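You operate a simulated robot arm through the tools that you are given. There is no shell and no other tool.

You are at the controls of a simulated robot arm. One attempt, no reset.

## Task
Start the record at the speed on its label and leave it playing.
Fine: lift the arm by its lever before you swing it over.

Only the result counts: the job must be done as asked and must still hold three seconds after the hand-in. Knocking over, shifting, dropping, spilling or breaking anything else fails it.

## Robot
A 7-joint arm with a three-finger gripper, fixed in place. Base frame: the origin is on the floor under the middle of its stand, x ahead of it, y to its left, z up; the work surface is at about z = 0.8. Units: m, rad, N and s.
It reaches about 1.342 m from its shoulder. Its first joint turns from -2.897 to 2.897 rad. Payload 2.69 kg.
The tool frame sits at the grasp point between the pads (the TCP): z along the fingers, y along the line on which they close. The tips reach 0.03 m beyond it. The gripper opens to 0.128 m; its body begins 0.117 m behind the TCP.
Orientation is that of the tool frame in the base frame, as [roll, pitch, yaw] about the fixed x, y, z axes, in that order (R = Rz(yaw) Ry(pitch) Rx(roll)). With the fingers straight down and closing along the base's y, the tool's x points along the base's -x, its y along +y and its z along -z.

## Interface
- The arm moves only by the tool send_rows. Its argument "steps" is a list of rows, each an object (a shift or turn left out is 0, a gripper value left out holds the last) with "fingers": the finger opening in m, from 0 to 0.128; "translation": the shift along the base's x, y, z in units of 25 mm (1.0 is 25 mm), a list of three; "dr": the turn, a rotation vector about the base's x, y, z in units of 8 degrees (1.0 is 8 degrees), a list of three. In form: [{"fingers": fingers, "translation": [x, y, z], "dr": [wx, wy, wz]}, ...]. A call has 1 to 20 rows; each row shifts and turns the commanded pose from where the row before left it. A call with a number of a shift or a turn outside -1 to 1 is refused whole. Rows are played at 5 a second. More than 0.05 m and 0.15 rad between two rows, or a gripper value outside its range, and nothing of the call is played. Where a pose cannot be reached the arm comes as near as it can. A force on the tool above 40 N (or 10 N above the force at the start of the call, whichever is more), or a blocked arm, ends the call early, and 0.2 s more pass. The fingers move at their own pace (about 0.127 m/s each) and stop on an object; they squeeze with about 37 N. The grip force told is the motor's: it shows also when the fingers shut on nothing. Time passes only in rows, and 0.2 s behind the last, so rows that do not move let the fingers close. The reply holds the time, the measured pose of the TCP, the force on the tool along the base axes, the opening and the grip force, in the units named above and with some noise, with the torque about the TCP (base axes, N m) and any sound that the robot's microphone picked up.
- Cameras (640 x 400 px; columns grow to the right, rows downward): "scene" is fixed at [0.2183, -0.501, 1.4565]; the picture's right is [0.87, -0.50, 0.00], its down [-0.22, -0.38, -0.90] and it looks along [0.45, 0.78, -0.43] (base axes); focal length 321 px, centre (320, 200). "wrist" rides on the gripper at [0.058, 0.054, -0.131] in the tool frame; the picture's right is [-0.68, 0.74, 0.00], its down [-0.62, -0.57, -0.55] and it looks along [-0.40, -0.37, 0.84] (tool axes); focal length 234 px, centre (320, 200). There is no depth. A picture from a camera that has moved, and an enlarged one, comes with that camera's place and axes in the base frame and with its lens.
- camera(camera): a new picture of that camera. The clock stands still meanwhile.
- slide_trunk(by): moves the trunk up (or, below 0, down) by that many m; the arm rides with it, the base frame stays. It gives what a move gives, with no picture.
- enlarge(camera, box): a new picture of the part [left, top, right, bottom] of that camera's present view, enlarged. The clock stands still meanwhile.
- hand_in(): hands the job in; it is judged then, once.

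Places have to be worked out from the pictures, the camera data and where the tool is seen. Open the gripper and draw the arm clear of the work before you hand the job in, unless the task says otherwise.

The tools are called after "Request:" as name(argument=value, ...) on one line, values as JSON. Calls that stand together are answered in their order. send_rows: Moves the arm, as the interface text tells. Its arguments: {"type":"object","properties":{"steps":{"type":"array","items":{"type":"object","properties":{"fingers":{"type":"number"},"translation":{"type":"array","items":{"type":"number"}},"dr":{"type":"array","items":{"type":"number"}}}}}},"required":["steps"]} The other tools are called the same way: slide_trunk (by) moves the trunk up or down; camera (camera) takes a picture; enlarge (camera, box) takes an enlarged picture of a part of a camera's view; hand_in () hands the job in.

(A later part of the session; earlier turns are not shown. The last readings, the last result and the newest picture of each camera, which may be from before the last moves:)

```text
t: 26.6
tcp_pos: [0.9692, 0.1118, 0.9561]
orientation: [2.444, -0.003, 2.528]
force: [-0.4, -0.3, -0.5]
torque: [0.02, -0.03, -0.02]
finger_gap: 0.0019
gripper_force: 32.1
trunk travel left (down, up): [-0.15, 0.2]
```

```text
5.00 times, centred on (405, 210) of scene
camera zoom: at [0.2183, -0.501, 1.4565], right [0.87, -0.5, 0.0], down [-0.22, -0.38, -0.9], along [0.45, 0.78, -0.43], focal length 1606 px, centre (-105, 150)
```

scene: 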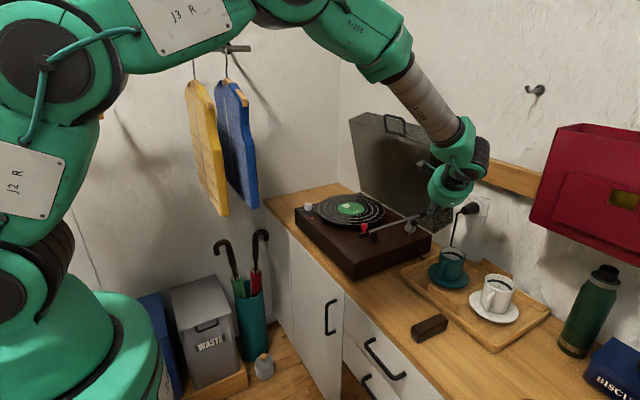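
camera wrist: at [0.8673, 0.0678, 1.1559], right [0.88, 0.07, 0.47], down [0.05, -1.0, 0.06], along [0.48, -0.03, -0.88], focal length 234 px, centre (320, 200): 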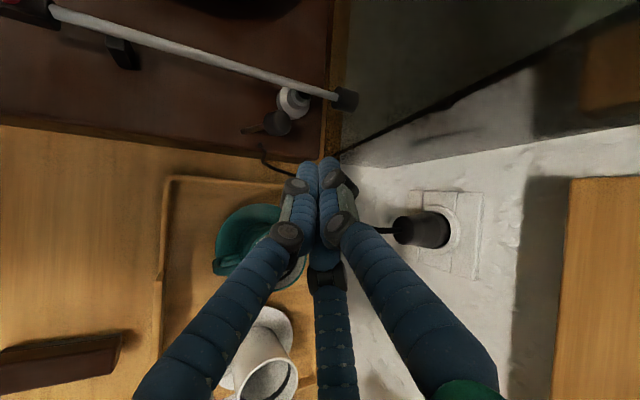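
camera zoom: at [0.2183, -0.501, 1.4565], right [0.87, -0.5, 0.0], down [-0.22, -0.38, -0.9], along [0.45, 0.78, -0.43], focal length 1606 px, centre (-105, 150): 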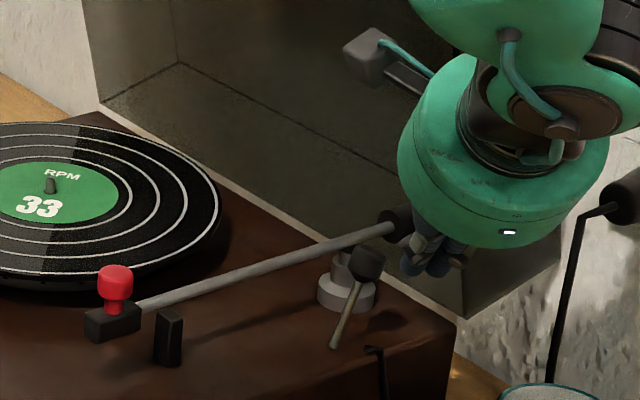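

The fist is on the +x side of the handle, level with its lower half. I shift 5 mm toward +y for better overlap, then push slowly toward −x while watching the force.

Request:
send_rows(steps=[{"translation": [0, 0.2, 0]}, {"translation": [-0.4, 0, 0]}, {"translation": [-0.4, 0, 0]}, {"translation": [-0.4, 0, 0]}, {"translation": [0, 0, 0]}])

Request:
enlarge(camera="wrist", box=[160, 40, 400, 220])

Request:
enlarge(camera="scene", box=[350, 170, 460, 250])

```text
t: 27.8
tcp_pos: [0.9371, 0.1168, 0.9572]
orientation: [2.444, -0.002, 2.526]
force: [0.7, -0.2, -0.1]
torque: [-0.04, 0.01, -0.02]
finger_gap: 0.0021
gripper_force: 31.4
trunk travel left (down, up): [-0.15, 0.2]
```

```text
2.22 times, centred on (280, 130) of wrist
camera zoom: at [0.8651, 0.1147, 1.0924], right [0.88, 0.07, 0.47], down [0.05, -1.0, 0.06], along [0.48, -0.02, -0.88], focal length 520 px, centre (409, 356)
```

zoom: 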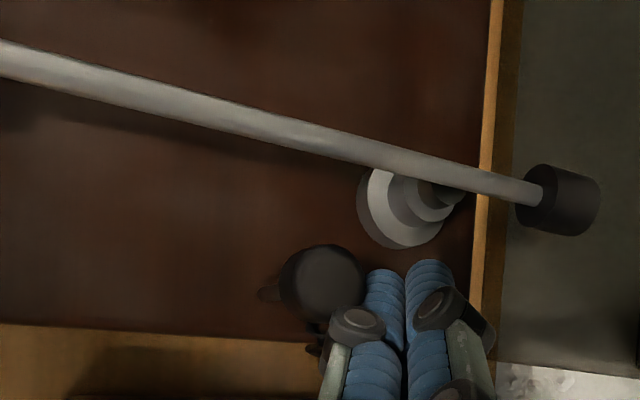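

```text
5.00 times, centred on (405, 210) of scene
camera zoom: at [0.2183, -0.501, 1.4565], right [0.87, -0.5, 0.0], down [-0.22, -0.38, -0.9], along [0.45, 0.78, -0.43], focal length 1606 px, centre (-105, 150)
```

zoom: 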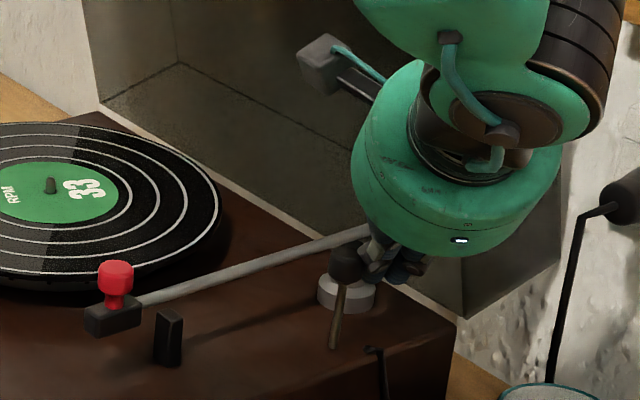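

The lever is moving with almost no force and the arm may be starting to rise. I continue pushing toward −x.

Request:
send_rows(steps=[{"translation": [-0.4, 0, 0]}, {"translation": [-0.4, 0, 0]}, {"translation": [0, 0, 0]}])

Request:
enlarge(camera="wrist", box=[160, 40, 400, 220])

Request:
enlarge(camera="scene", box=[350, 170, 460, 250])

```text
t: 28.6
tcp_pos: [0.9177, 0.1178, 0.9575]
orientation: [2.442, -0.003, 2.527]
force: [0.0, 1.2, 0.1]
torque: [-0.02, -0.03, 0.0]
finger_gap: 0.0019
gripper_force: 31.6
trunk travel left (down, up): [-0.15, 0.2]
```

```text
2.22 times, centred on (280, 130) of wrist
camera zoom: at [0.8457, 0.1158, 1.0924], right [0.88, 0.07, 0.47], down [0.05, -1.0, 0.06], along [0.48, -0.02, -0.88], focal length 520 px, centre (409, 356)
```

zoom: 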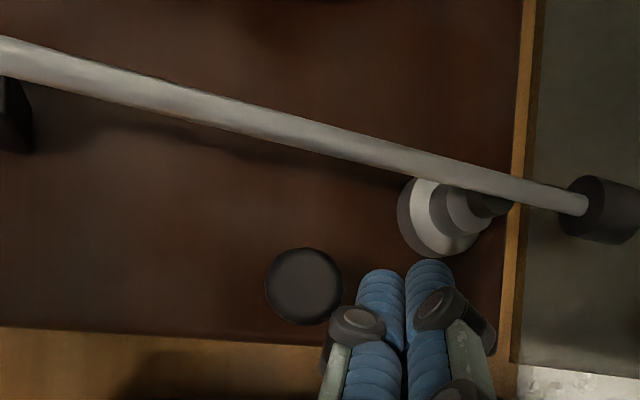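

```text
5.00 times, centred on (405, 210) of scene
camera zoom: at [0.2183, -0.501, 1.4565], right [0.87, -0.5, 0.0], down [-0.22, -0.38, -0.9], along [0.45, 0.78, -0.43], focal length 1606 px, centre (-105, 150)
```

zoom: 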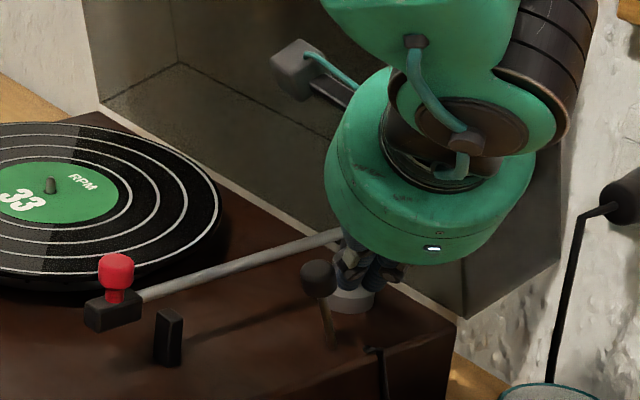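

The lever snapped over to the forward side (handle now near x 0.89) and the arm head has risen about 6 mm. I back the fist away and check that both stay put.

Request:
send_rows(steps=[{"translation": [0.3, -0.3, 0.5]}, {"translation": [-0.2, -0.6, 0.9]}, {"translation": [-0.3, -0.7, 0.9]}, {"translation": [-0.4, -0.7, 0.9]}, {"translation": [-0.4, -0.7, 0.9]}, {"translation": [0, 0, 0]}])

Request:
camera(camera="wrist")

Request:
enlarge(camera="scene", box=[350, 180, 440, 250])

```text
t: 30.0
tcp_pos: [0.8937, 0.0421, 1.0628]
orientation: [2.443, -0.001, 2.527]
force: [-0.5, -0.8, 0.4]
torque: [-0.02, -0.03, 0.0]
finger_gap: 0.0023
gripper_force: 31.5
trunk travel left (down, up): [-0.15, 0.2]
```

```text
taken
camera wrist: at [0.8209, 0.0406, 1.1973], right [0.88, 0.07, 0.47], down [0.05, -1.0, 0.06], along [0.48, -0.02, -0.88], focal length 234 px, centre (320, 200)
```

wrist: 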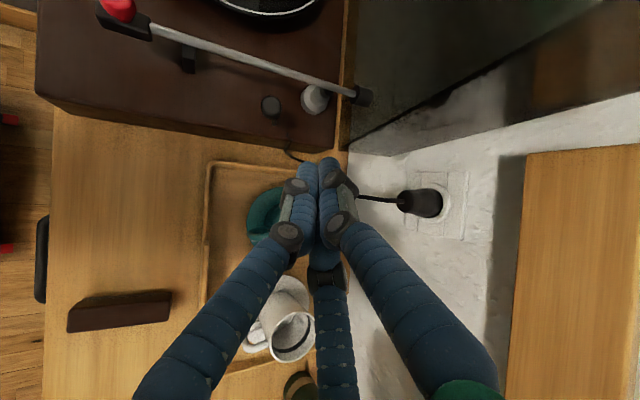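

```text
5.71 times, centred on (395, 215) of scene
camera zoom: at [0.2183, -0.501, 1.4565], right [0.87, -0.5, 0.0], down [-0.22, -0.38, -0.9], along [0.45, 0.78, -0.43], focal length 1836 px, centre (-109, 114)
```

zoom: 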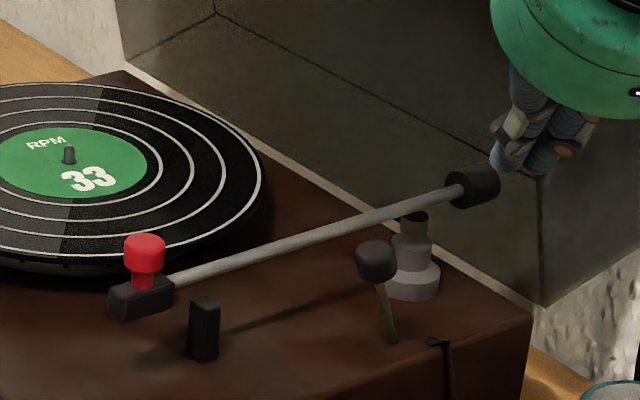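

The arm stays raised (red finger-lift centre now near z 0.962) and the lever holds. I bring the hand upright above the finger lift, opened a little, with one finger on its −y side to push it.

Request:
send_rows(steps=[{"translation": [-0.867, 0, 0.6], "dr": [0, 0, 0.73]}, {"translation": [-0.867, 0, 0.6], "dr": [0, 0, 0.73]}, {"translation": [-0.867, 0, 0.6], "dr": [0, 0, 0.73]}, {"translation": [-0.867, 0, 0.6], "dr": [0, 0, 0.73]}, {"translation": [-0.867, 0, 0.6], "dr": [0, 0, 0.73]}, {"translation": [-0.867, 0, 0.6], "dr": [0, 0, 0.73]}, {"translation": [0, 0.88, 0], "dr": [-0.8333, 0, 0]}, {"translation": [0, 0.88, 0], "dr": [-0.8333, 0, 0]}, {"translation": [0, 0.88, 0], "dr": [-0.8333, 0, 0]}, {"translation": [0, 0.88, 0], "dr": [-0.8333, 0, 0]}, {"translation": [0, 0.88, 0], "dr": [-0.8333, 0, 0]}, {"translation": [0, 0.88, 0], "dr": [-0.8333, 0, 0]}, {"fingers": 0.044, "dr": [0, 0, 0.9375]}, {"dr": [0, 0, 0.9375]}, {"dr": [0, 0, 0.9375]}, {"dr": [0, 0, 0.9375]}, {"dr": [0, 0, 0.9375]}, {"dr": [0, 0, 0.9375]}, {"dr": [0, 0, 0.9375]}, {"dr": [0, 0, 0.9375]}])

Request:
camera(camera="wrist")

Request:
camera(camera="scene")

```text
t: 34.2
tcp_pos: [0.7625, 0.1752, 1.1502]
orientation: [3.141, 0.0, -2.093]
force: [-0.2, -0.1, 0.6]
torque: [-0.04, 0.03, 0.03]
finger_gap: 0.0441
gripper_force: 0.1
trunk travel left (down, up): [-0.15, 0.2]
```

```text
taken
camera wrist: at [0.6875, 0.15, 1.2815], right [-0.3, 0.95, 0.0], down [0.8, 0.25, 0.55], along [0.52, 0.16, -0.84], focal length 234 px, centre (320, 200)
```

wrist: 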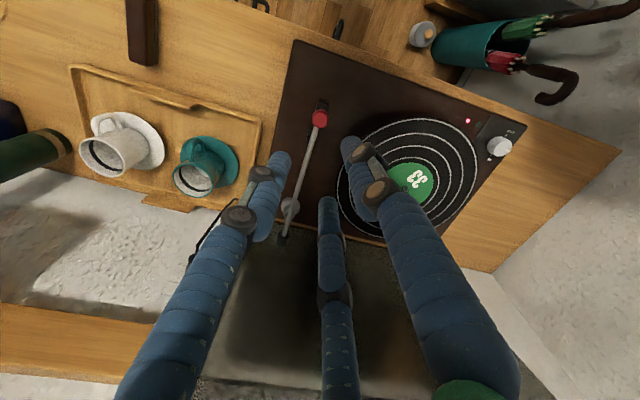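

```text
taken
```

scene: 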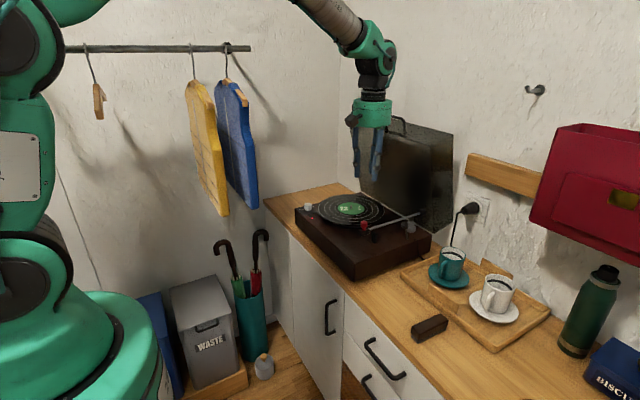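

The finger lift is right under the hand. I zoom to measure its centre before descending.

Request:
enlarge(camera="wrist", box=[280, 80, 360, 140])

Request:
enlarge(camera="wrist", box=[270, 80, 510, 250])

```text
6.67 times, centred on (320, 110) of wrist
camera zoom: at [0.6875, 0.15, 1.2815], right [-0.3, 0.95, 0.0], down [0.8, 0.25, 0.55], along [0.52, 0.16, -0.84], focal length 1561 px, centre (320, 800)
```

zoom: 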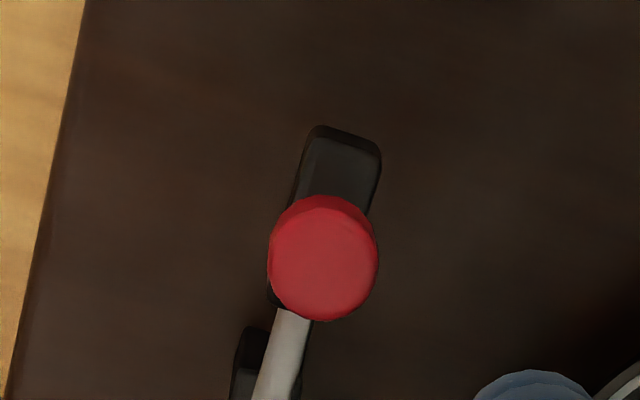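

```text
2.35 times, centred on (390, 165) of wrist
camera zoom: at [0.6875, 0.15, 1.2815], right [-0.3, 0.95, 0.0], down [0.8, 0.25, 0.55], along [0.52, 0.16, -0.84], focal length 551 px, centre (155, 282)
```

zoom: 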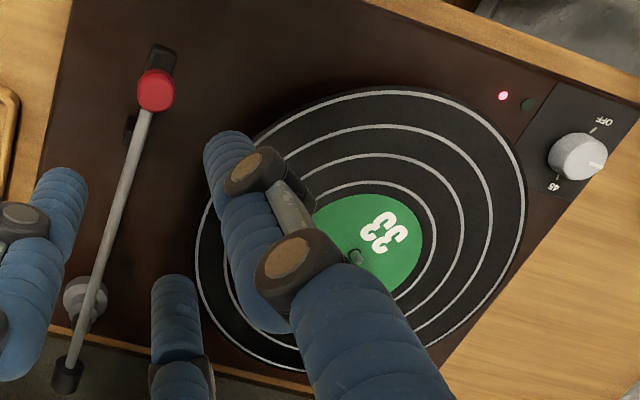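

The cap centre is (0.761, 0.174), radius about 11 mm. The record's outer ring has R≈0.124 around (0.845, 0.363). I descend to just above the cap and check.

Request:
send_rows(steps=[{"translation": [-0.06, -0.02, -0.9]}, {"translation": [0, 0, -0.95]}, {"translation": [0, 0, -0.95]}, {"translation": [0, 0, -0.95]}, {"translation": [0, 0, -0.85]}, {"translation": [0, 0, 0]}])

Request:
camera(camera="wrist")

Request:
enlarge(camera="scene", box=[330, 170, 430, 250])

```text
t: 35.6
tcp_pos: [0.7617, 0.1748, 1.0342]
orientation: [3.141, 0.002, -2.098]
force: [0.3, 0.1, -0.5]
torque: [-0.03, 0.02, -0.01]
finger_gap: 0.044
gripper_force: 0.1
trunk travel left (down, up): [-0.15, 0.2]
```

```text
taken
camera wrist: at [0.6867, 0.1502, 1.1652], right [-0.3, 0.95, 0.0], down [0.8, 0.25, 0.55], along [0.52, 0.16, -0.84], focal length 234 px, centre (320, 200)
```

wrist: 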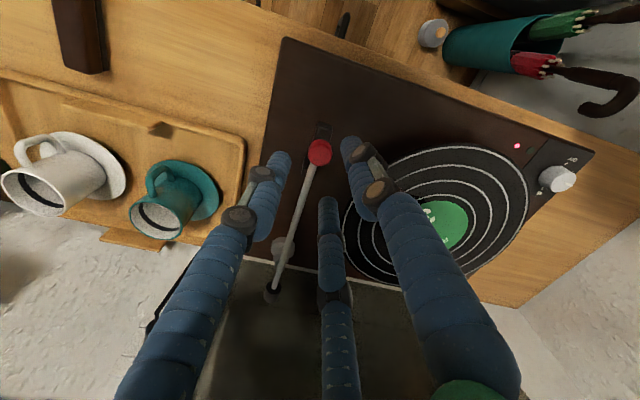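

```text
5.00 times, centred on (380, 210) of scene
camera zoom: at [0.2183, -0.501, 1.4565], right [0.87, -0.5, 0.0], down [-0.22, -0.38, -0.9], along [0.45, 0.78, -0.43], focal length 1606 px, centre (20, 150)
```

zoom: 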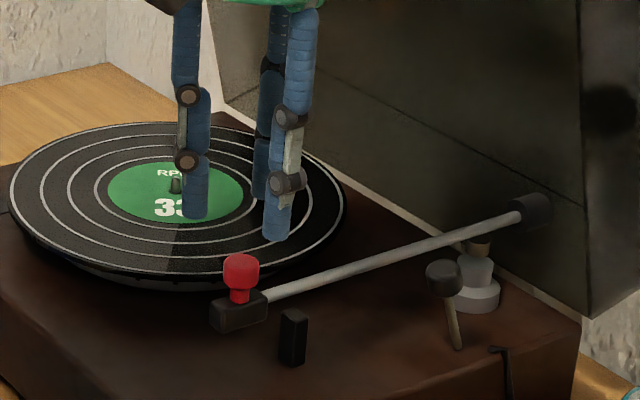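

The three fingers surround the cap nicely. I lower to about TCP z 0.99 so the tips sit beside the cap, still above the headshell.

Request:
send_rows(steps=[{"translation": [0, 0, -0.6]}, {"translation": [0, 0, -0.6]}, {"translation": [0, 0, -0.5]}, {"translation": [0, 0, 0]}])

Request:
camera(camera="wrist")

Request:
enlarge(camera="scene", box=[330, 180, 410, 250])

```text
t: 36.6
tcp_pos: [0.7619, 0.1743, 0.9925]
orientation: [3.14, -0.002, -2.096]
force: [0.1, 0.0, 0.1]
torque: [0.01, -0.01, -0.01]
finger_gap: 0.0441
gripper_force: 0.1
trunk travel left (down, up): [-0.15, 0.2]
```

```text
taken
camera wrist: at [0.6863, 0.1499, 1.1234], right [-0.3, 0.95, 0.0], down [0.8, 0.25, 0.55], along [0.52, 0.16, -0.84], focal length 234 px, centre (320, 200)
```

wrist: 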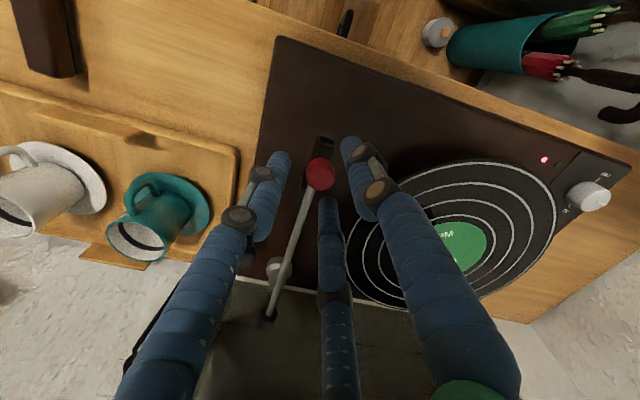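

```text
5.71 times, centred on (370, 215) of scene
camera zoom: at [0.2183, -0.501, 1.4565], right [0.87, -0.5, 0.0], down [-0.22, -0.38, -0.9], along [0.45, 0.78, -0.43], focal length 1836 px, centre (34, 114)
```

zoom: 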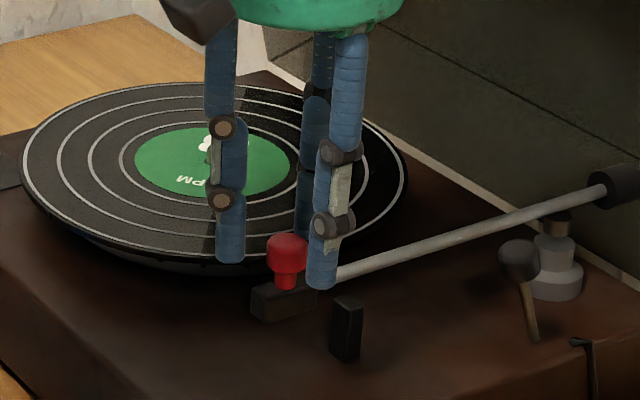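

The tips are beside the cap at z≈0.956, well above the record. I narrow the cage to 0.032 without gripping and push the arm along its arc toward the record's outer edge.

Request:
send_rows(steps=[{"fingers": 0.032}, {"fingers": 0.032}, {"translation": [0, 0.572, 0]}, {"translation": [0.044, 0.504, 0]}, {"translation": [0.08, 0.496, 0]}, {"translation": [0.104, 0.496, 0]}, {"translation": [0.14, 0.484, 0]}, {"translation": [0.116, 0.344, 0]}, {"translation": [0, 0, 0]}])

Request:
camera(camera="wrist")

Request:
enlarge(camera="scene", box=[320, 180, 430, 250])

```text
t: 38.6
tcp_pos: [0.7737, 0.2476, 0.9921]
orientation: [-3.141, -0.001, -2.095]
force: [0.0, -1.2, 0.4]
torque: [-0.05, -0.01, 0.0]
finger_gap: 0.0321
gripper_force: 0.1
trunk travel left (down, up): [-0.15, 0.2]
```

```text
taken
camera wrist: at [0.6981, 0.2237, 1.1238], right [-0.3, 0.95, 0.0], down [0.8, 0.25, 0.55], along [0.52, 0.16, -0.84], focal length 234 px, centre (320, 200)
```

wrist: 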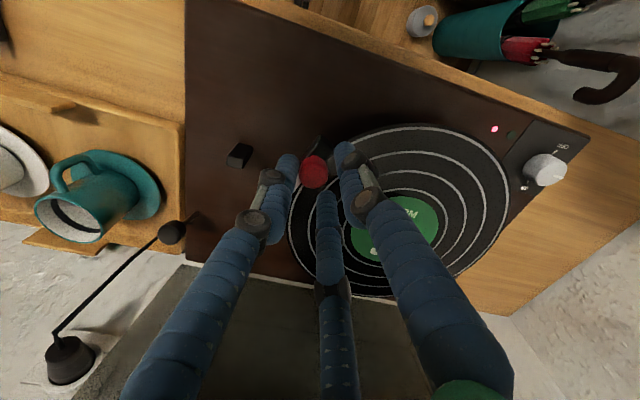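

```text
5.71 times, centred on (375, 215) of scene
camera zoom: at [0.2183, -0.501, 1.4565], right [0.87, -0.5, 0.0], down [-0.22, -0.38, -0.9], along [0.45, 0.78, -0.43], focal length 1836 px, centre (6, 114)
```

zoom: 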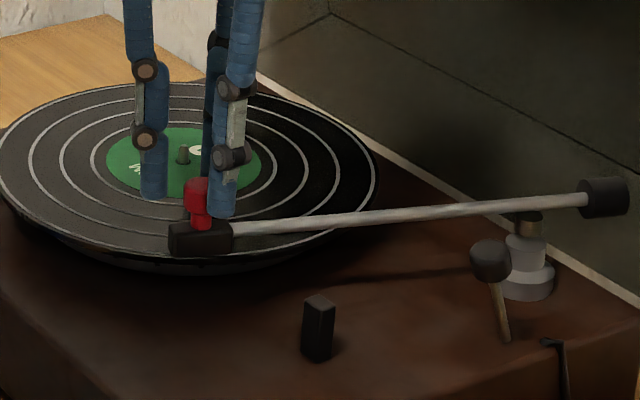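

The arm swings along, and the headshell is now at the record's edge. I zoom in to see where its underside will land.

Request:
enlarge(camera="wrist", box=[270, 110, 390, 200])

Request:
enlarge(camera="scene", box=[335, 200, 375, 230])

```text
4.44 times, centred on (330, 155) of wrist
camera zoom: at [0.6981, 0.2237, 1.1238], right [-0.3, 0.95, 0.0], down [0.8, 0.25, 0.55], along [0.52, 0.16, -0.84], focal length 1041 px, centre (276, 400)
```

zoom: 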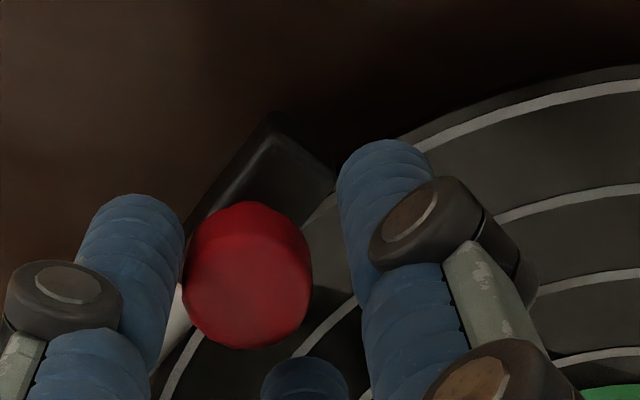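

```text
13.33 times, centred on (355, 215) of scene
camera zoom: at [0.2183, -0.501, 1.4565], right [0.87, -0.5, 0.0], down [-0.22, -0.38, -0.9], along [0.45, 0.78, -0.43], focal length 4284 px, centre (-147, 0)
```

zoom: 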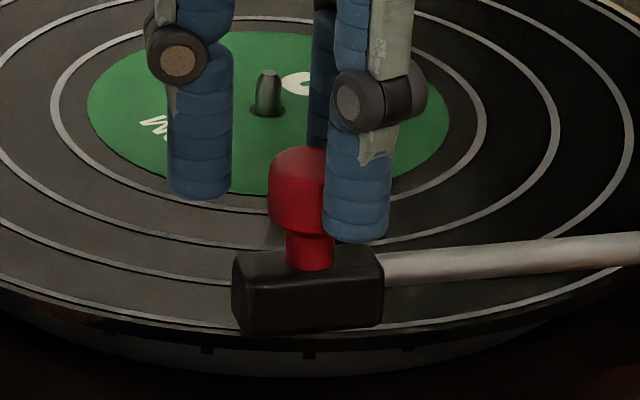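

The headshell is still about 15 mm outside the groove area (radius ≈0.142 from the record centre). I push on by about 27 mm along the arc.

Request:
send_rows(steps=[{"translation": [0.14, 0.32, 0]}, {"translation": [0.15, 0.32, 0]}, {"translation": [0.16, 0.3, 0]}, {"translation": [0, 0, 0]}])

Request:
enlarge(camera="wrist", box=[250, 100, 410, 220])

Request:
enlarge(camera="scene", box=[325, 190, 385, 230])

```text
t: 39.6
tcp_pos: [0.7849, 0.2699, 0.9926]
orientation: [3.141, 0.0, -2.097]
force: [-0.5, -0.3, 0.3]
torque: [0.0, -0.02, -0.02]
finger_gap: 0.032
gripper_force: 0.1
trunk travel left (down, up): [-0.15, 0.2]
```

```text
3.33 times, centred on (330, 160) of wrist
camera zoom: at [0.7096, 0.2461, 1.1242], right [-0.3, 0.95, 0.0], down [0.8, 0.25, 0.55], along [0.52, 0.16, -0.84], focal length 781 px, centre (287, 333)
```

zoom: 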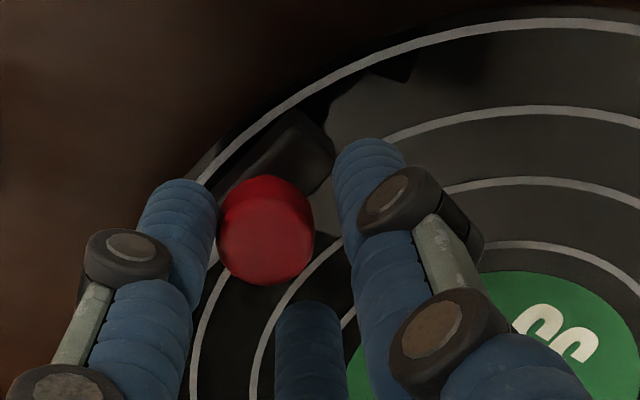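

```text
10.00 times, centred on (355, 210) of scene
camera zoom: at [0.2183, -0.501, 1.4565], right [0.87, -0.5, 0.0], down [-0.22, -0.38, -0.9], along [0.45, 0.78, -0.43], focal length 3213 px, centre (-30, 100)
```

zoom: 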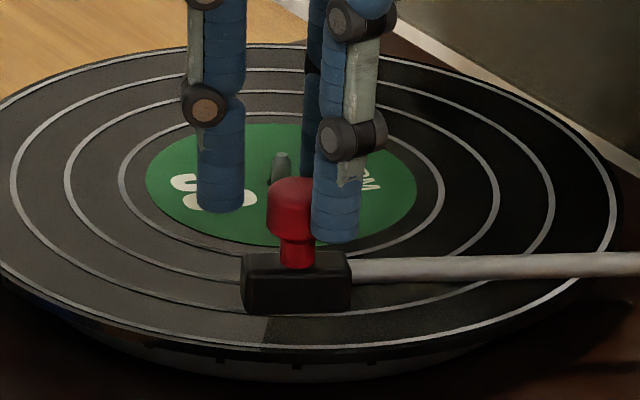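

The headshell is now over the outermost band, about 3–8 mm inside the outer ring. I nudge 2 mm further, then open the cage and rise clear.

Request:
send_rows(steps=[{"translation": [0.04, 0.08, 0]}, {"translation": [0, 0, 0]}, {"fingers": 0.05}, {"fingers": 0.05}, {"fingers": 0.05, "translation": [0, 0, 0.4]}, {"translation": [0, 0, 0.9]}, {"translation": [0, 0, 1]}, {"translation": [-0.4, 0, 1]}, {"translation": [-0.8, 0, 1]}, {"translation": [-0.8, 0, 1]}, {"translation": [0, 0, 0]}])

Request:
camera(camera="wrist")

Request:
enlarge(camera="scene", box=[320, 180, 440, 255])

```text
t: 42.0
tcp_pos: [0.7341, 0.2729, 1.1269]
orientation: [3.141, 0.001, -2.095]
force: [-0.2, -0.1, 0.2]
torque: [0.02, -0.06, -0.02]
finger_gap: 0.0497
gripper_force: 0.0
trunk travel left (down, up): [-0.15, 0.2]
```

```text
taken
camera wrist: at [0.6592, 0.2492, 1.2576], right [-0.3, 0.95, 0.0], down [0.8, 0.25, 0.55], along [0.52, 0.16, -0.84], focal length 234 px, centre (320, 200)
```

wrist: 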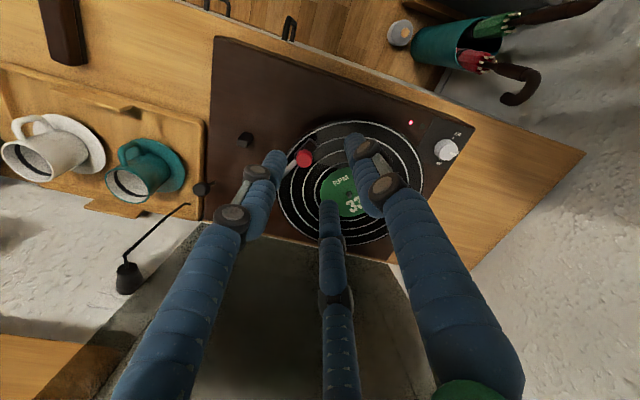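

```text
5.33 times, centred on (380, 218) of scene
camera zoom: at [0.2183, -0.501, 1.4565], right [0.87, -0.5, 0.0], down [-0.22, -0.38, -0.9], along [0.45, 0.78, -0.43], focal length 1714 px, centre (0, 107)
```

zoom: 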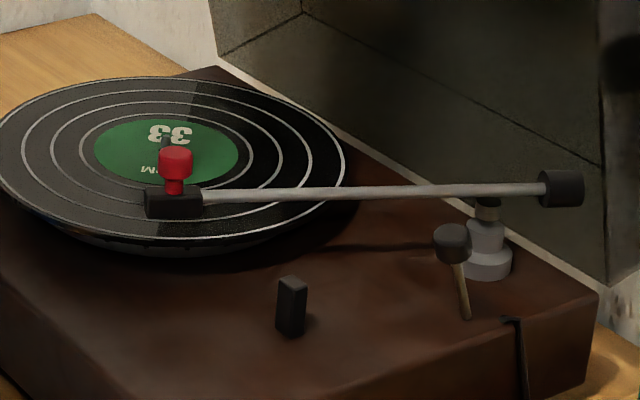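

The arm holds where I left it, over the outer band. I check its position more closely from both cameras.

Request:
enlarge(camera="wrist", box=[270, 105, 390, 195])

Request:
enlarge(camera="scene", box=[330, 200, 375, 230])

```text
4.44 times, centred on (330, 150) of wrist
camera zoom: at [0.6592, 0.2492, 1.2576], right [-0.3, 0.95, 0.0], down [0.8, 0.25, 0.55], along [0.52, 0.16, -0.84], focal length 1041 px, centre (276, 422)
```

zoom: 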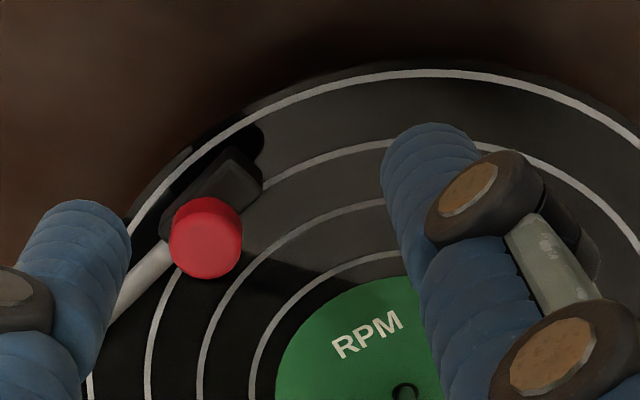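

```text
13.33 times, centred on (352, 215) of scene
camera zoom: at [0.2183, -0.501, 1.4565], right [0.87, -0.5, 0.0], down [-0.22, -0.38, -0.9], along [0.45, 0.78, -0.43], focal length 4284 px, centre (-113, 0)
```

zoom: 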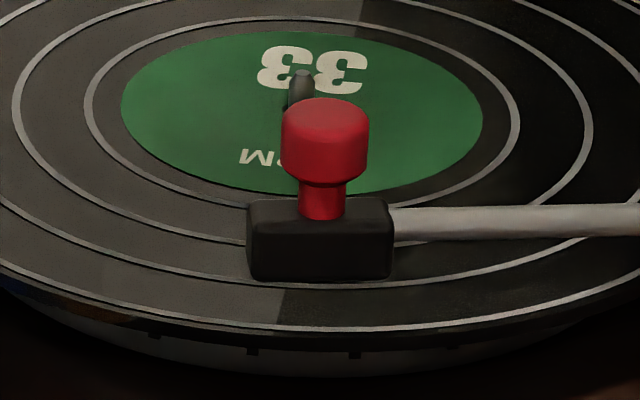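

The stylus end sits about 5–6 mm inside the outer ring (radius ≈0.117 m), so I can lower it. I go to the lever's −x side with the hand tilted 30° forward, to stay clear of the lid, and the fingers closed.

Request:
send_rows(steps=[{"fingers": 0.0, "translation": [0.33, -0.705, 0], "dr": [0, -0.469, 0]}, {"translation": [0.33, -0.705, 0], "dr": [0, -0.469, 0]}, {"translation": [0.33, -0.705, -0.2], "dr": [0, -0.469, 0]}, {"translation": [0.33, -0.705, -0.4], "dr": [0, -0.469, 0]}, {"translation": [0.33, -0.705, -0.5], "dr": [0, -0.469, 0]}, {"translation": [0.33, -0.705, -0.5], "dr": [0, -0.469, 0]}, {"translation": [0.33, -0.705, -0.5], "dr": [0, -0.469, 0]}, {"translation": [0.33, -0.705, -0.5], "dr": [0, -0.469, 0]}, {"translation": [0, 0, 0]}])

Request:
camera(camera="wrist")

Request:
enlarge(camera="scene", box=[320, 130, 460, 255])

```text
t: 44.0
tcp_pos: [0.8026, 0.1307, 1.0608]
orientation: [-2.677, 0.256, -2.038]
force: [-0.4, 0.2, 0.2]
torque: [0.01, -0.03, 0.01]
finger_gap: 0.0021
gripper_force: 31.7
trunk travel left (down, up): [-0.15, 0.2]
```

```text
taken
camera wrist: at [0.6718, 0.1071, 1.1358], right [-0.26, 0.95, -0.15], down [0.42, 0.25, 0.87], along [0.87, 0.16, -0.46], focal length 234 px, centre (320, 200)
```

wrist: 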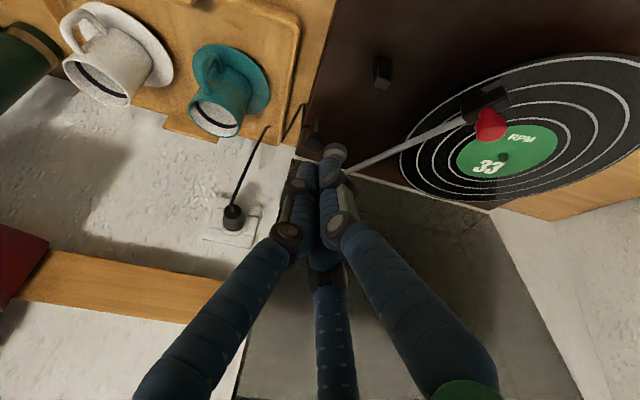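

```text
3.20 times, centred on (390, 192) of scene
camera zoom: at [0.2183, -0.501, 1.4565], right [0.87, -0.5, 0.0], down [-0.22, -0.38, -0.9], along [0.45, 0.78, -0.43], focal length 1028 px, centre (96, 224)
```

zoom: 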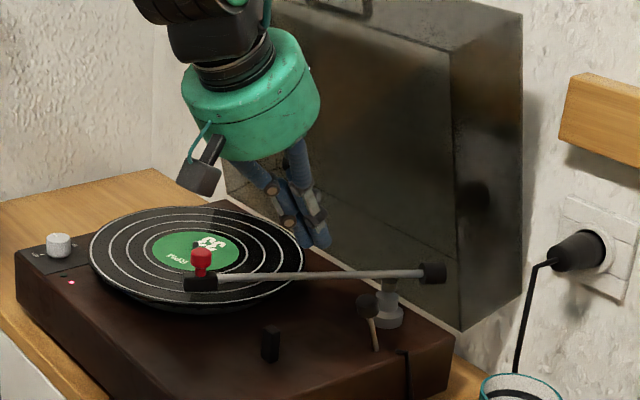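

The hand is in front of the lever, clear of the lid and the arm. I lower the fist to handle height, still short of contact.

Request:
send_rows(steps=[{"translation": [0.14, 0.05, -0.72]}, {"translation": [0.14, 0, -0.72]}, {"translation": [0.14, 0, -0.72]}, {"translation": [0.14, 0, -0.72]}, {"translation": [0.14, 0, -0.72]}, {"translation": [0, 0, 0]}])

Request:
enlarge(camera="wrist", box=[250, 60, 410, 200])

Request:
enlarge(camera="scene", box=[340, 160, 450, 250])

```text
t: 45.4
tcp_pos: [0.8205, 0.1332, 0.9699]
orientation: [-2.68, 0.253, -2.038]
force: [-0.4, -0.6, 0.1]
torque: [0.01, 0.03, 0.02]
finger_gap: 0.0019
gripper_force: 31.6
trunk travel left (down, up): [-0.15, 0.2]
```

```text
2.86 times, centred on (330, 130) of wrist
camera zoom: at [0.6898, 0.109, 1.0447], right [-0.26, 0.95, -0.15], down [0.42, 0.25, 0.87], along [0.87, 0.16, -0.46], focal length 669 px, centre (291, 400)
```

zoom: 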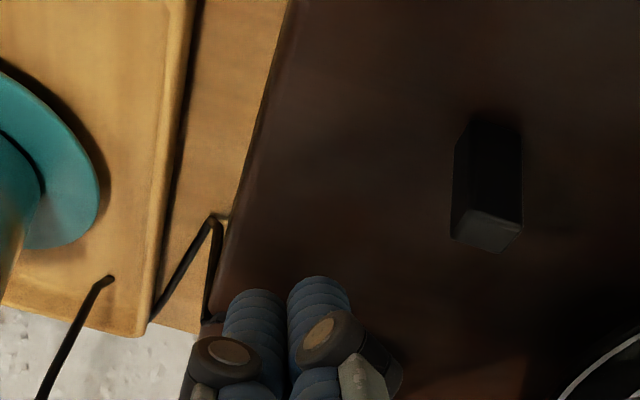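

```text
4.44 times, centred on (395, 205) of scene
camera zoom: at [0.2183, -0.501, 1.4565], right [0.87, -0.5, 0.0], down [-0.22, -0.38, -0.9], along [0.45, 0.78, -0.43], focal length 1428 px, centre (-13, 178)
```

zoom: 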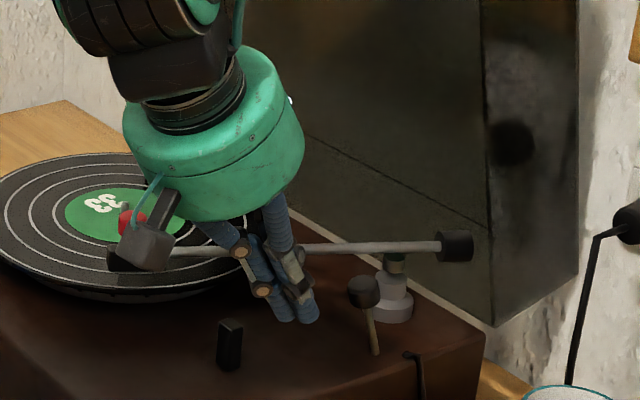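

The fist tip is at about (0.836, 0.133, 0.94), level with the handle near (0.892, 0.132, 0.94). I push toward +x slowly.

Request:
send_rows(steps=[{"translation": [0.4, 0, 0]}, {"translation": [0.4, 0, 0]}, {"translation": [0.4, 0, 0]}, {"translation": [0.4, 0, 0]}, {"translation": [0, 0, 0]}])

Request:
enlarge(camera="scene", box=[340, 160, 450, 250])

```text
t: 46.6
tcp_pos: [0.859, 0.1319, 0.9689]
orientation: [-2.68, 0.253, -2.036]
force: [-1.5, -1.3, 3.1]
torque: [0.0, -0.06, -0.07]
finger_gap: 0.0019
gripper_force: 31.1
trunk travel left (down, up): [-0.15, 0.2]
```

```text
4.44 times, centred on (395, 205) of scene
camera zoom: at [0.2183, -0.501, 1.4565], right [0.87, -0.5, 0.0], down [-0.22, -0.38, -0.9], along [0.45, 0.78, -0.43], focal length 1428 px, centre (-13, 178)
```

zoom: 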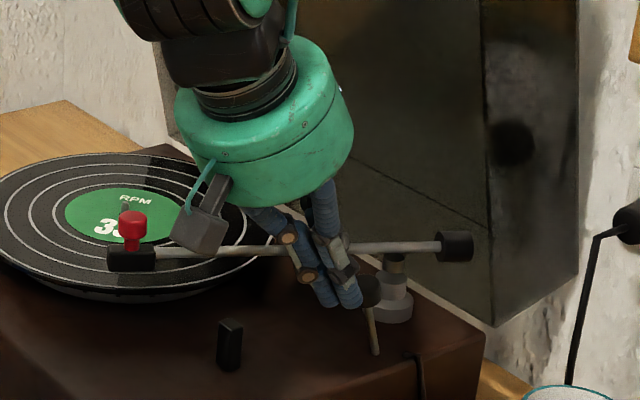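

Contact is made with light force. I continue in small steps.

Request:
send_rows(steps=[{"translation": [0.3, 0, 0]}, {"translation": [0.3, 0, 0]}, {"translation": [0, 0, 0]}])

Request:
enlarge(camera="scene", box=[340, 160, 450, 250])

```text
t: 47.4
tcp_pos: [0.8761, 0.1329, 0.9745]
orientation: [-2.673, 0.26, -2.036]
force: [-8.4, -4.2, 35.0]
torque: [-0.05, -0.51, -0.3]
finger_gap: 0.002
gripper_force: 31.1
trunk travel left (down, up): [-0.15, 0.2]
```

```text
4.44 times, centred on (395, 205) of scene
camera zoom: at [0.2183, -0.501, 1.4565], right [0.87, -0.5, 0.0], down [-0.22, -0.38, -0.9], along [0.45, 0.78, -0.43], focal length 1428 px, centre (-13, 178)
```

zoom: 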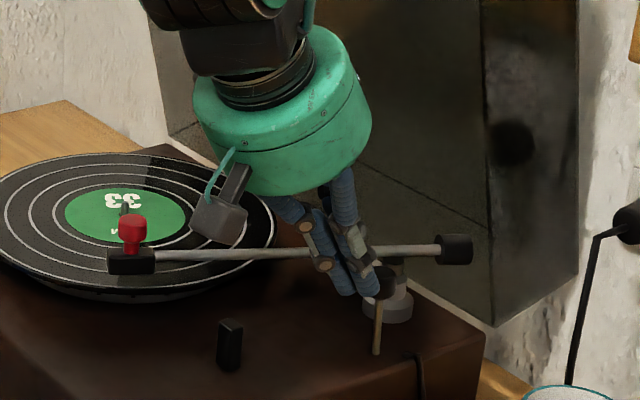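

The end of the fist is now wedging on top of the handle (35 N upward). I back off right away, then retry with the fingertips lower so the side of the fingers does the pushing.

Request:
send_rows(steps=[{"translation": [-0.4, 0, 0.3]}, {"translation": [-0.8, 0, 0]}, {"translation": [0, 0, 0]}])

Request:
enlarge(camera="scene", box=[340, 160, 450, 250])

```text
t: 48.2
tcp_pos: [0.8434, 0.1326, 0.9783]
orientation: [-2.679, 0.254, -2.035]
force: [-0.6, -0.1, 0.3]
torque: [0.0, 0.03, 0.01]
finger_gap: 0.002
gripper_force: 31.2
trunk travel left (down, up): [-0.15, 0.2]
```

```text
4.44 times, centred on (395, 205) of scene
camera zoom: at [0.2183, -0.501, 1.4565], right [0.87, -0.5, 0.0], down [-0.22, -0.38, -0.9], along [0.45, 0.78, -0.43], focal length 1428 px, centre (-13, 178)
```

zoom: 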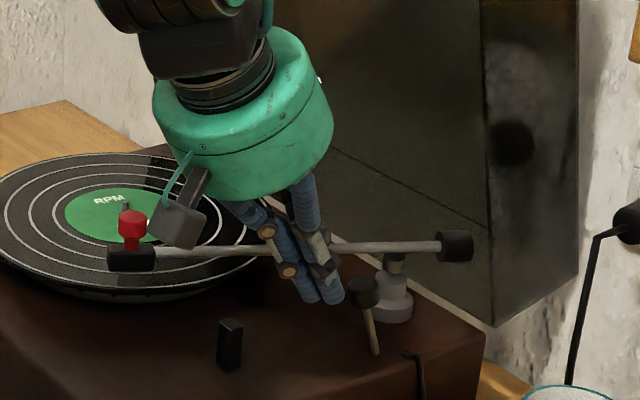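

The lever sprang back to the raised side and the arm is undisturbed. I back off a little, lower the fist about 21 mm, and push again.

Request:
send_rows(steps=[{"translation": [-0.5, 0, -0.42]}, {"translation": [-0.1, 0, -0.42]}, {"translation": [0.4, 0, 0]}, {"translation": [0.4, 0, 0]}, {"translation": [0.3, 0, 0]}, {"translation": [0.3, 0, 0]}, {"translation": [0, 0, 0]}])

Request:
enlarge(camera="scene", box=[340, 160, 450, 250])

```text
t: 49.8
tcp_pos: [0.8627, 0.1315, 0.9578]
orientation: [-2.679, 0.251, -2.036]
force: [0.6, -0.2, 0.7]
torque: [-0.01, 0.01, -0.02]
finger_gap: 0.0023
gripper_force: 31.9
trunk travel left (down, up): [-0.15, 0.2]
```

```text
4.44 times, centred on (395, 205) of scene
camera zoom: at [0.2183, -0.501, 1.4565], right [0.87, -0.5, 0.0], down [-0.22, -0.38, -0.9], along [0.45, 0.78, -0.43], focal length 1428 px, centre (-13, 178)
```

zoom: 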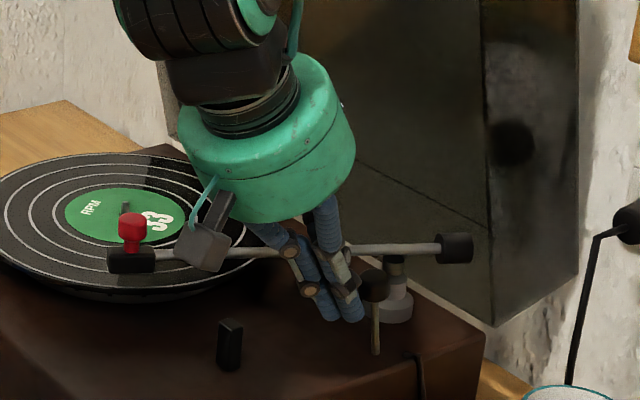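

The lever is moving upright now with almost no force. I push a bit more to get it over centre.

Request:
send_rows(steps=[{"translation": [0.25, 0, 0]}, {"translation": [0.25, 0, 0]}, {"translation": [0, 0, 0]}])

Request:
enlarge(camera="scene", box=[340, 160, 450, 250])

```text
t: 50.6
tcp_pos: [0.8763, 0.1325, 0.9565]
orientation: [-2.678, 0.254, -2.036]
force: [-0.2, 0.2, -0.4]
torque: [-0.03, -0.01, 0.02]
finger_gap: 0.002
gripper_force: 31.1
trunk travel left (down, up): [-0.15, 0.2]
```

```text
4.44 times, centred on (395, 205) of scene
camera zoom: at [0.2183, -0.501, 1.4565], right [0.87, -0.5, 0.0], down [-0.22, -0.38, -0.9], along [0.45, 0.78, -0.43], focal length 1428 px, centre (-13, 178)
```

zoom: 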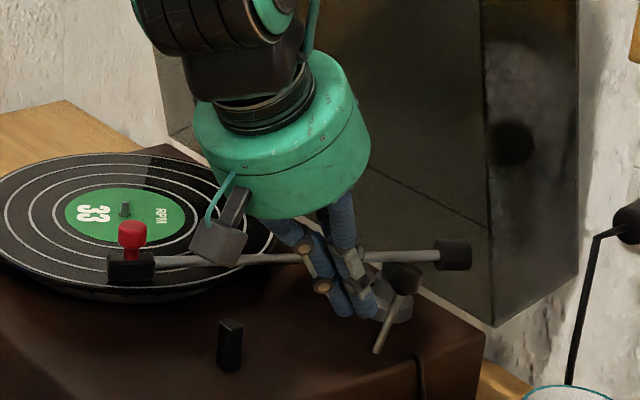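

The lever snapped over to the lowered side and the arm head has come down. I withdraw the hand backward and up, clear of everything.

Request:
send_rows(steps=[{"translation": [-0.6, 0, 0]}, {"translation": [-0.7, -0.2, 0.3]}, {"translation": [-0.7, -0.3, 0.8]}, {"translation": [-0.5, -0.3, 0.9]}, {"translation": [-0.3, -0.3, 0.9]}, {"translation": [0, -0.3, 0.9]}, {"translation": [0, -0.3, 0.9]}, {"translation": [0, 0, 0]}])

Request:
camera(camera="scene")

Request:
enlarge(camera="scene", box=[320, 185, 440, 255])

Request:
enlarge(camera="scene", box=[330, 200, 375, 230])

Request:
camera(camera="wrist")

```text
t: 52.4
tcp_pos: [0.806, 0.091, 1.0749]
orientation: [-2.678, 0.254, -2.037]
force: [-0.9, -0.3, 0.3]
torque: [0.02, 0.03, 0.03]
finger_gap: 0.0022
gripper_force: 31.6
trunk travel left (down, up): [-0.15, 0.2]
```

```text
taken
```

scene: 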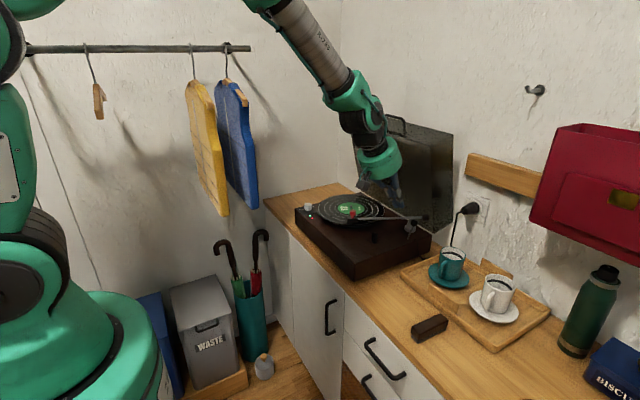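

```text
5.33 times, centred on (380, 220) of scene
camera zoom: at [0.2183, -0.501, 1.4565], right [0.87, -0.5, 0.0], down [-0.22, -0.38, -0.9], along [0.45, 0.78, -0.43], focal length 1714 px, centre (0, 93)
```

zoom: 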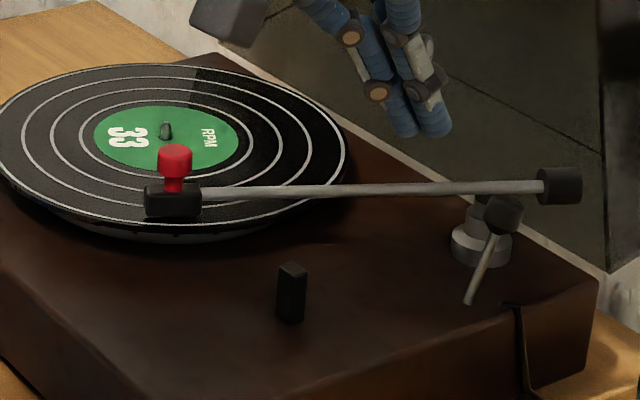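

```text
13.33 times, centred on (352, 215) of scene
camera zoom: at [0.2183, -0.501, 1.4565], right [0.87, -0.5, 0.0], down [-0.22, -0.38, -0.9], along [0.45, 0.78, -0.43], focal length 4284 px, centre (-113, 0)
```

zoom: 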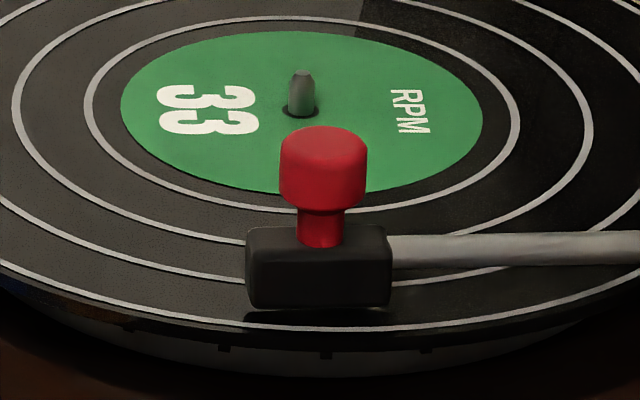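

```text
taken
camera wrist: at [0.6747, 0.0671, 1.1508], right [-0.26, 0.95, -0.15], down [0.42, 0.25, 0.87], along [0.87, 0.16, -0.46], focal length 234 px, centre (320, 200)
```

wrist: 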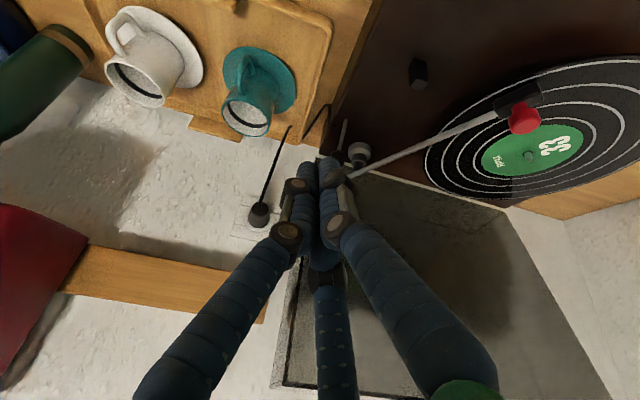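

The arm is down on the record and the lever is in the lowered position. I draw the hand well back, straighten it and open it, then check for sound and whether the stylus is really tracking.

Request:
send_rows(steps=[{"fingers": 0.1, "translation": [-0.5, -0.3, 0.8], "dr": [0, 0.469, 0]}, {"translation": [-0.8, -0.4, 0.8], "dr": [0, 0.469, 0]}, {"translation": [-0.8, -0.4, 0.8], "dr": [0, 0.469, 0]}, {"translation": [-0.8, -0.4, 0.8], "dr": [0, 0.469, 0]}, {"translation": [-0.8, -0.4, 0.8], "dr": [0, 0.469, 0]}, {"translation": [-0.8, -0.4, 0.8], "dr": [0, 0.469, 0]}, {"translation": [-0.8, -0.4, 0.4], "dr": [0, 0.469, 0]}, {"translation": [-0.8, -0.4, 0], "dr": [0, 0.469, 0]}, {"translation": [0, 0, 0]}, {"translation": [0, 0, 0]}, {"translation": [0, 0, 0]}])

Request:
enlarge(camera="scene", box=[330, 200, 375, 230])

Request:
camera(camera="scene")

Request:
camera(camera="wrist")

```text
t: 54.8
tcp_pos: [0.655, 0.0151, 1.2049]
orientation: [3.14, 0.0, -2.096]
force: [-0.4, -0.2, -0.7]
torque: [-0.03, 0.0, 0.01]
finger_gap: 0.0998
gripper_force: 0.0
trunk travel left (down, up): [-0.15, 0.2]
```

```text
13.33 times, centred on (352, 215) of scene
camera zoom: at [0.2183, -0.501, 1.4565], right [0.87, -0.5, 0.0], down [-0.22, -0.38, -0.9], along [0.45, 0.78, -0.43], focal length 4284 px, centre (-113, 0)
```

zoom: 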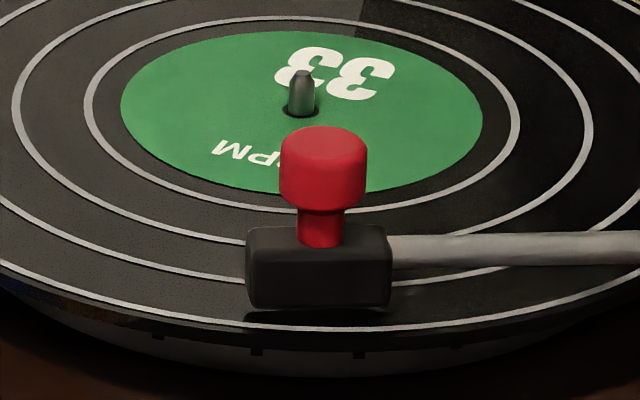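

```text
taken
```

scene: 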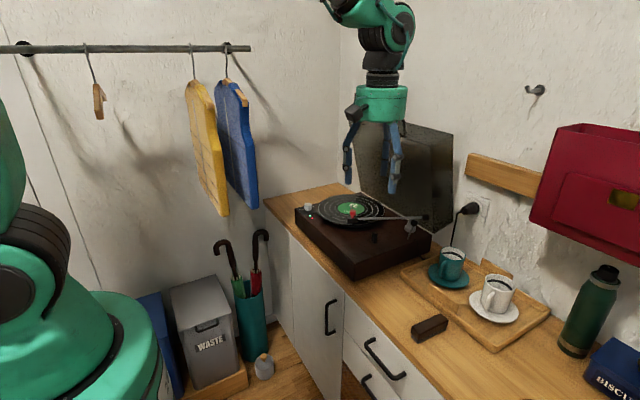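

```text
taken
camera wrist: at [0.5786, -0.0097, 1.3356], right [-0.3, 0.95, 0.0], down [0.8, 0.25, 0.55], along [0.52, 0.16, -0.84], focal length 234 px, centre (320, 200)
```

wrist: 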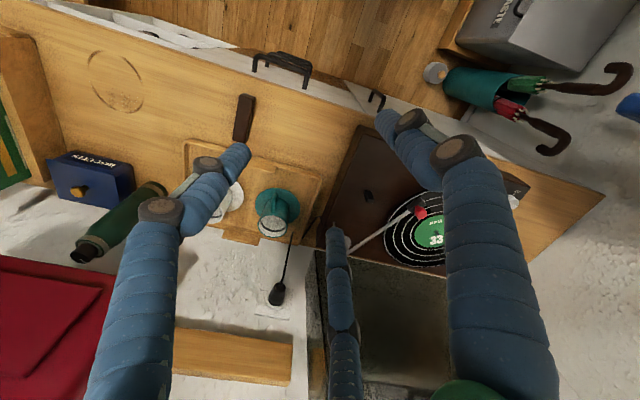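

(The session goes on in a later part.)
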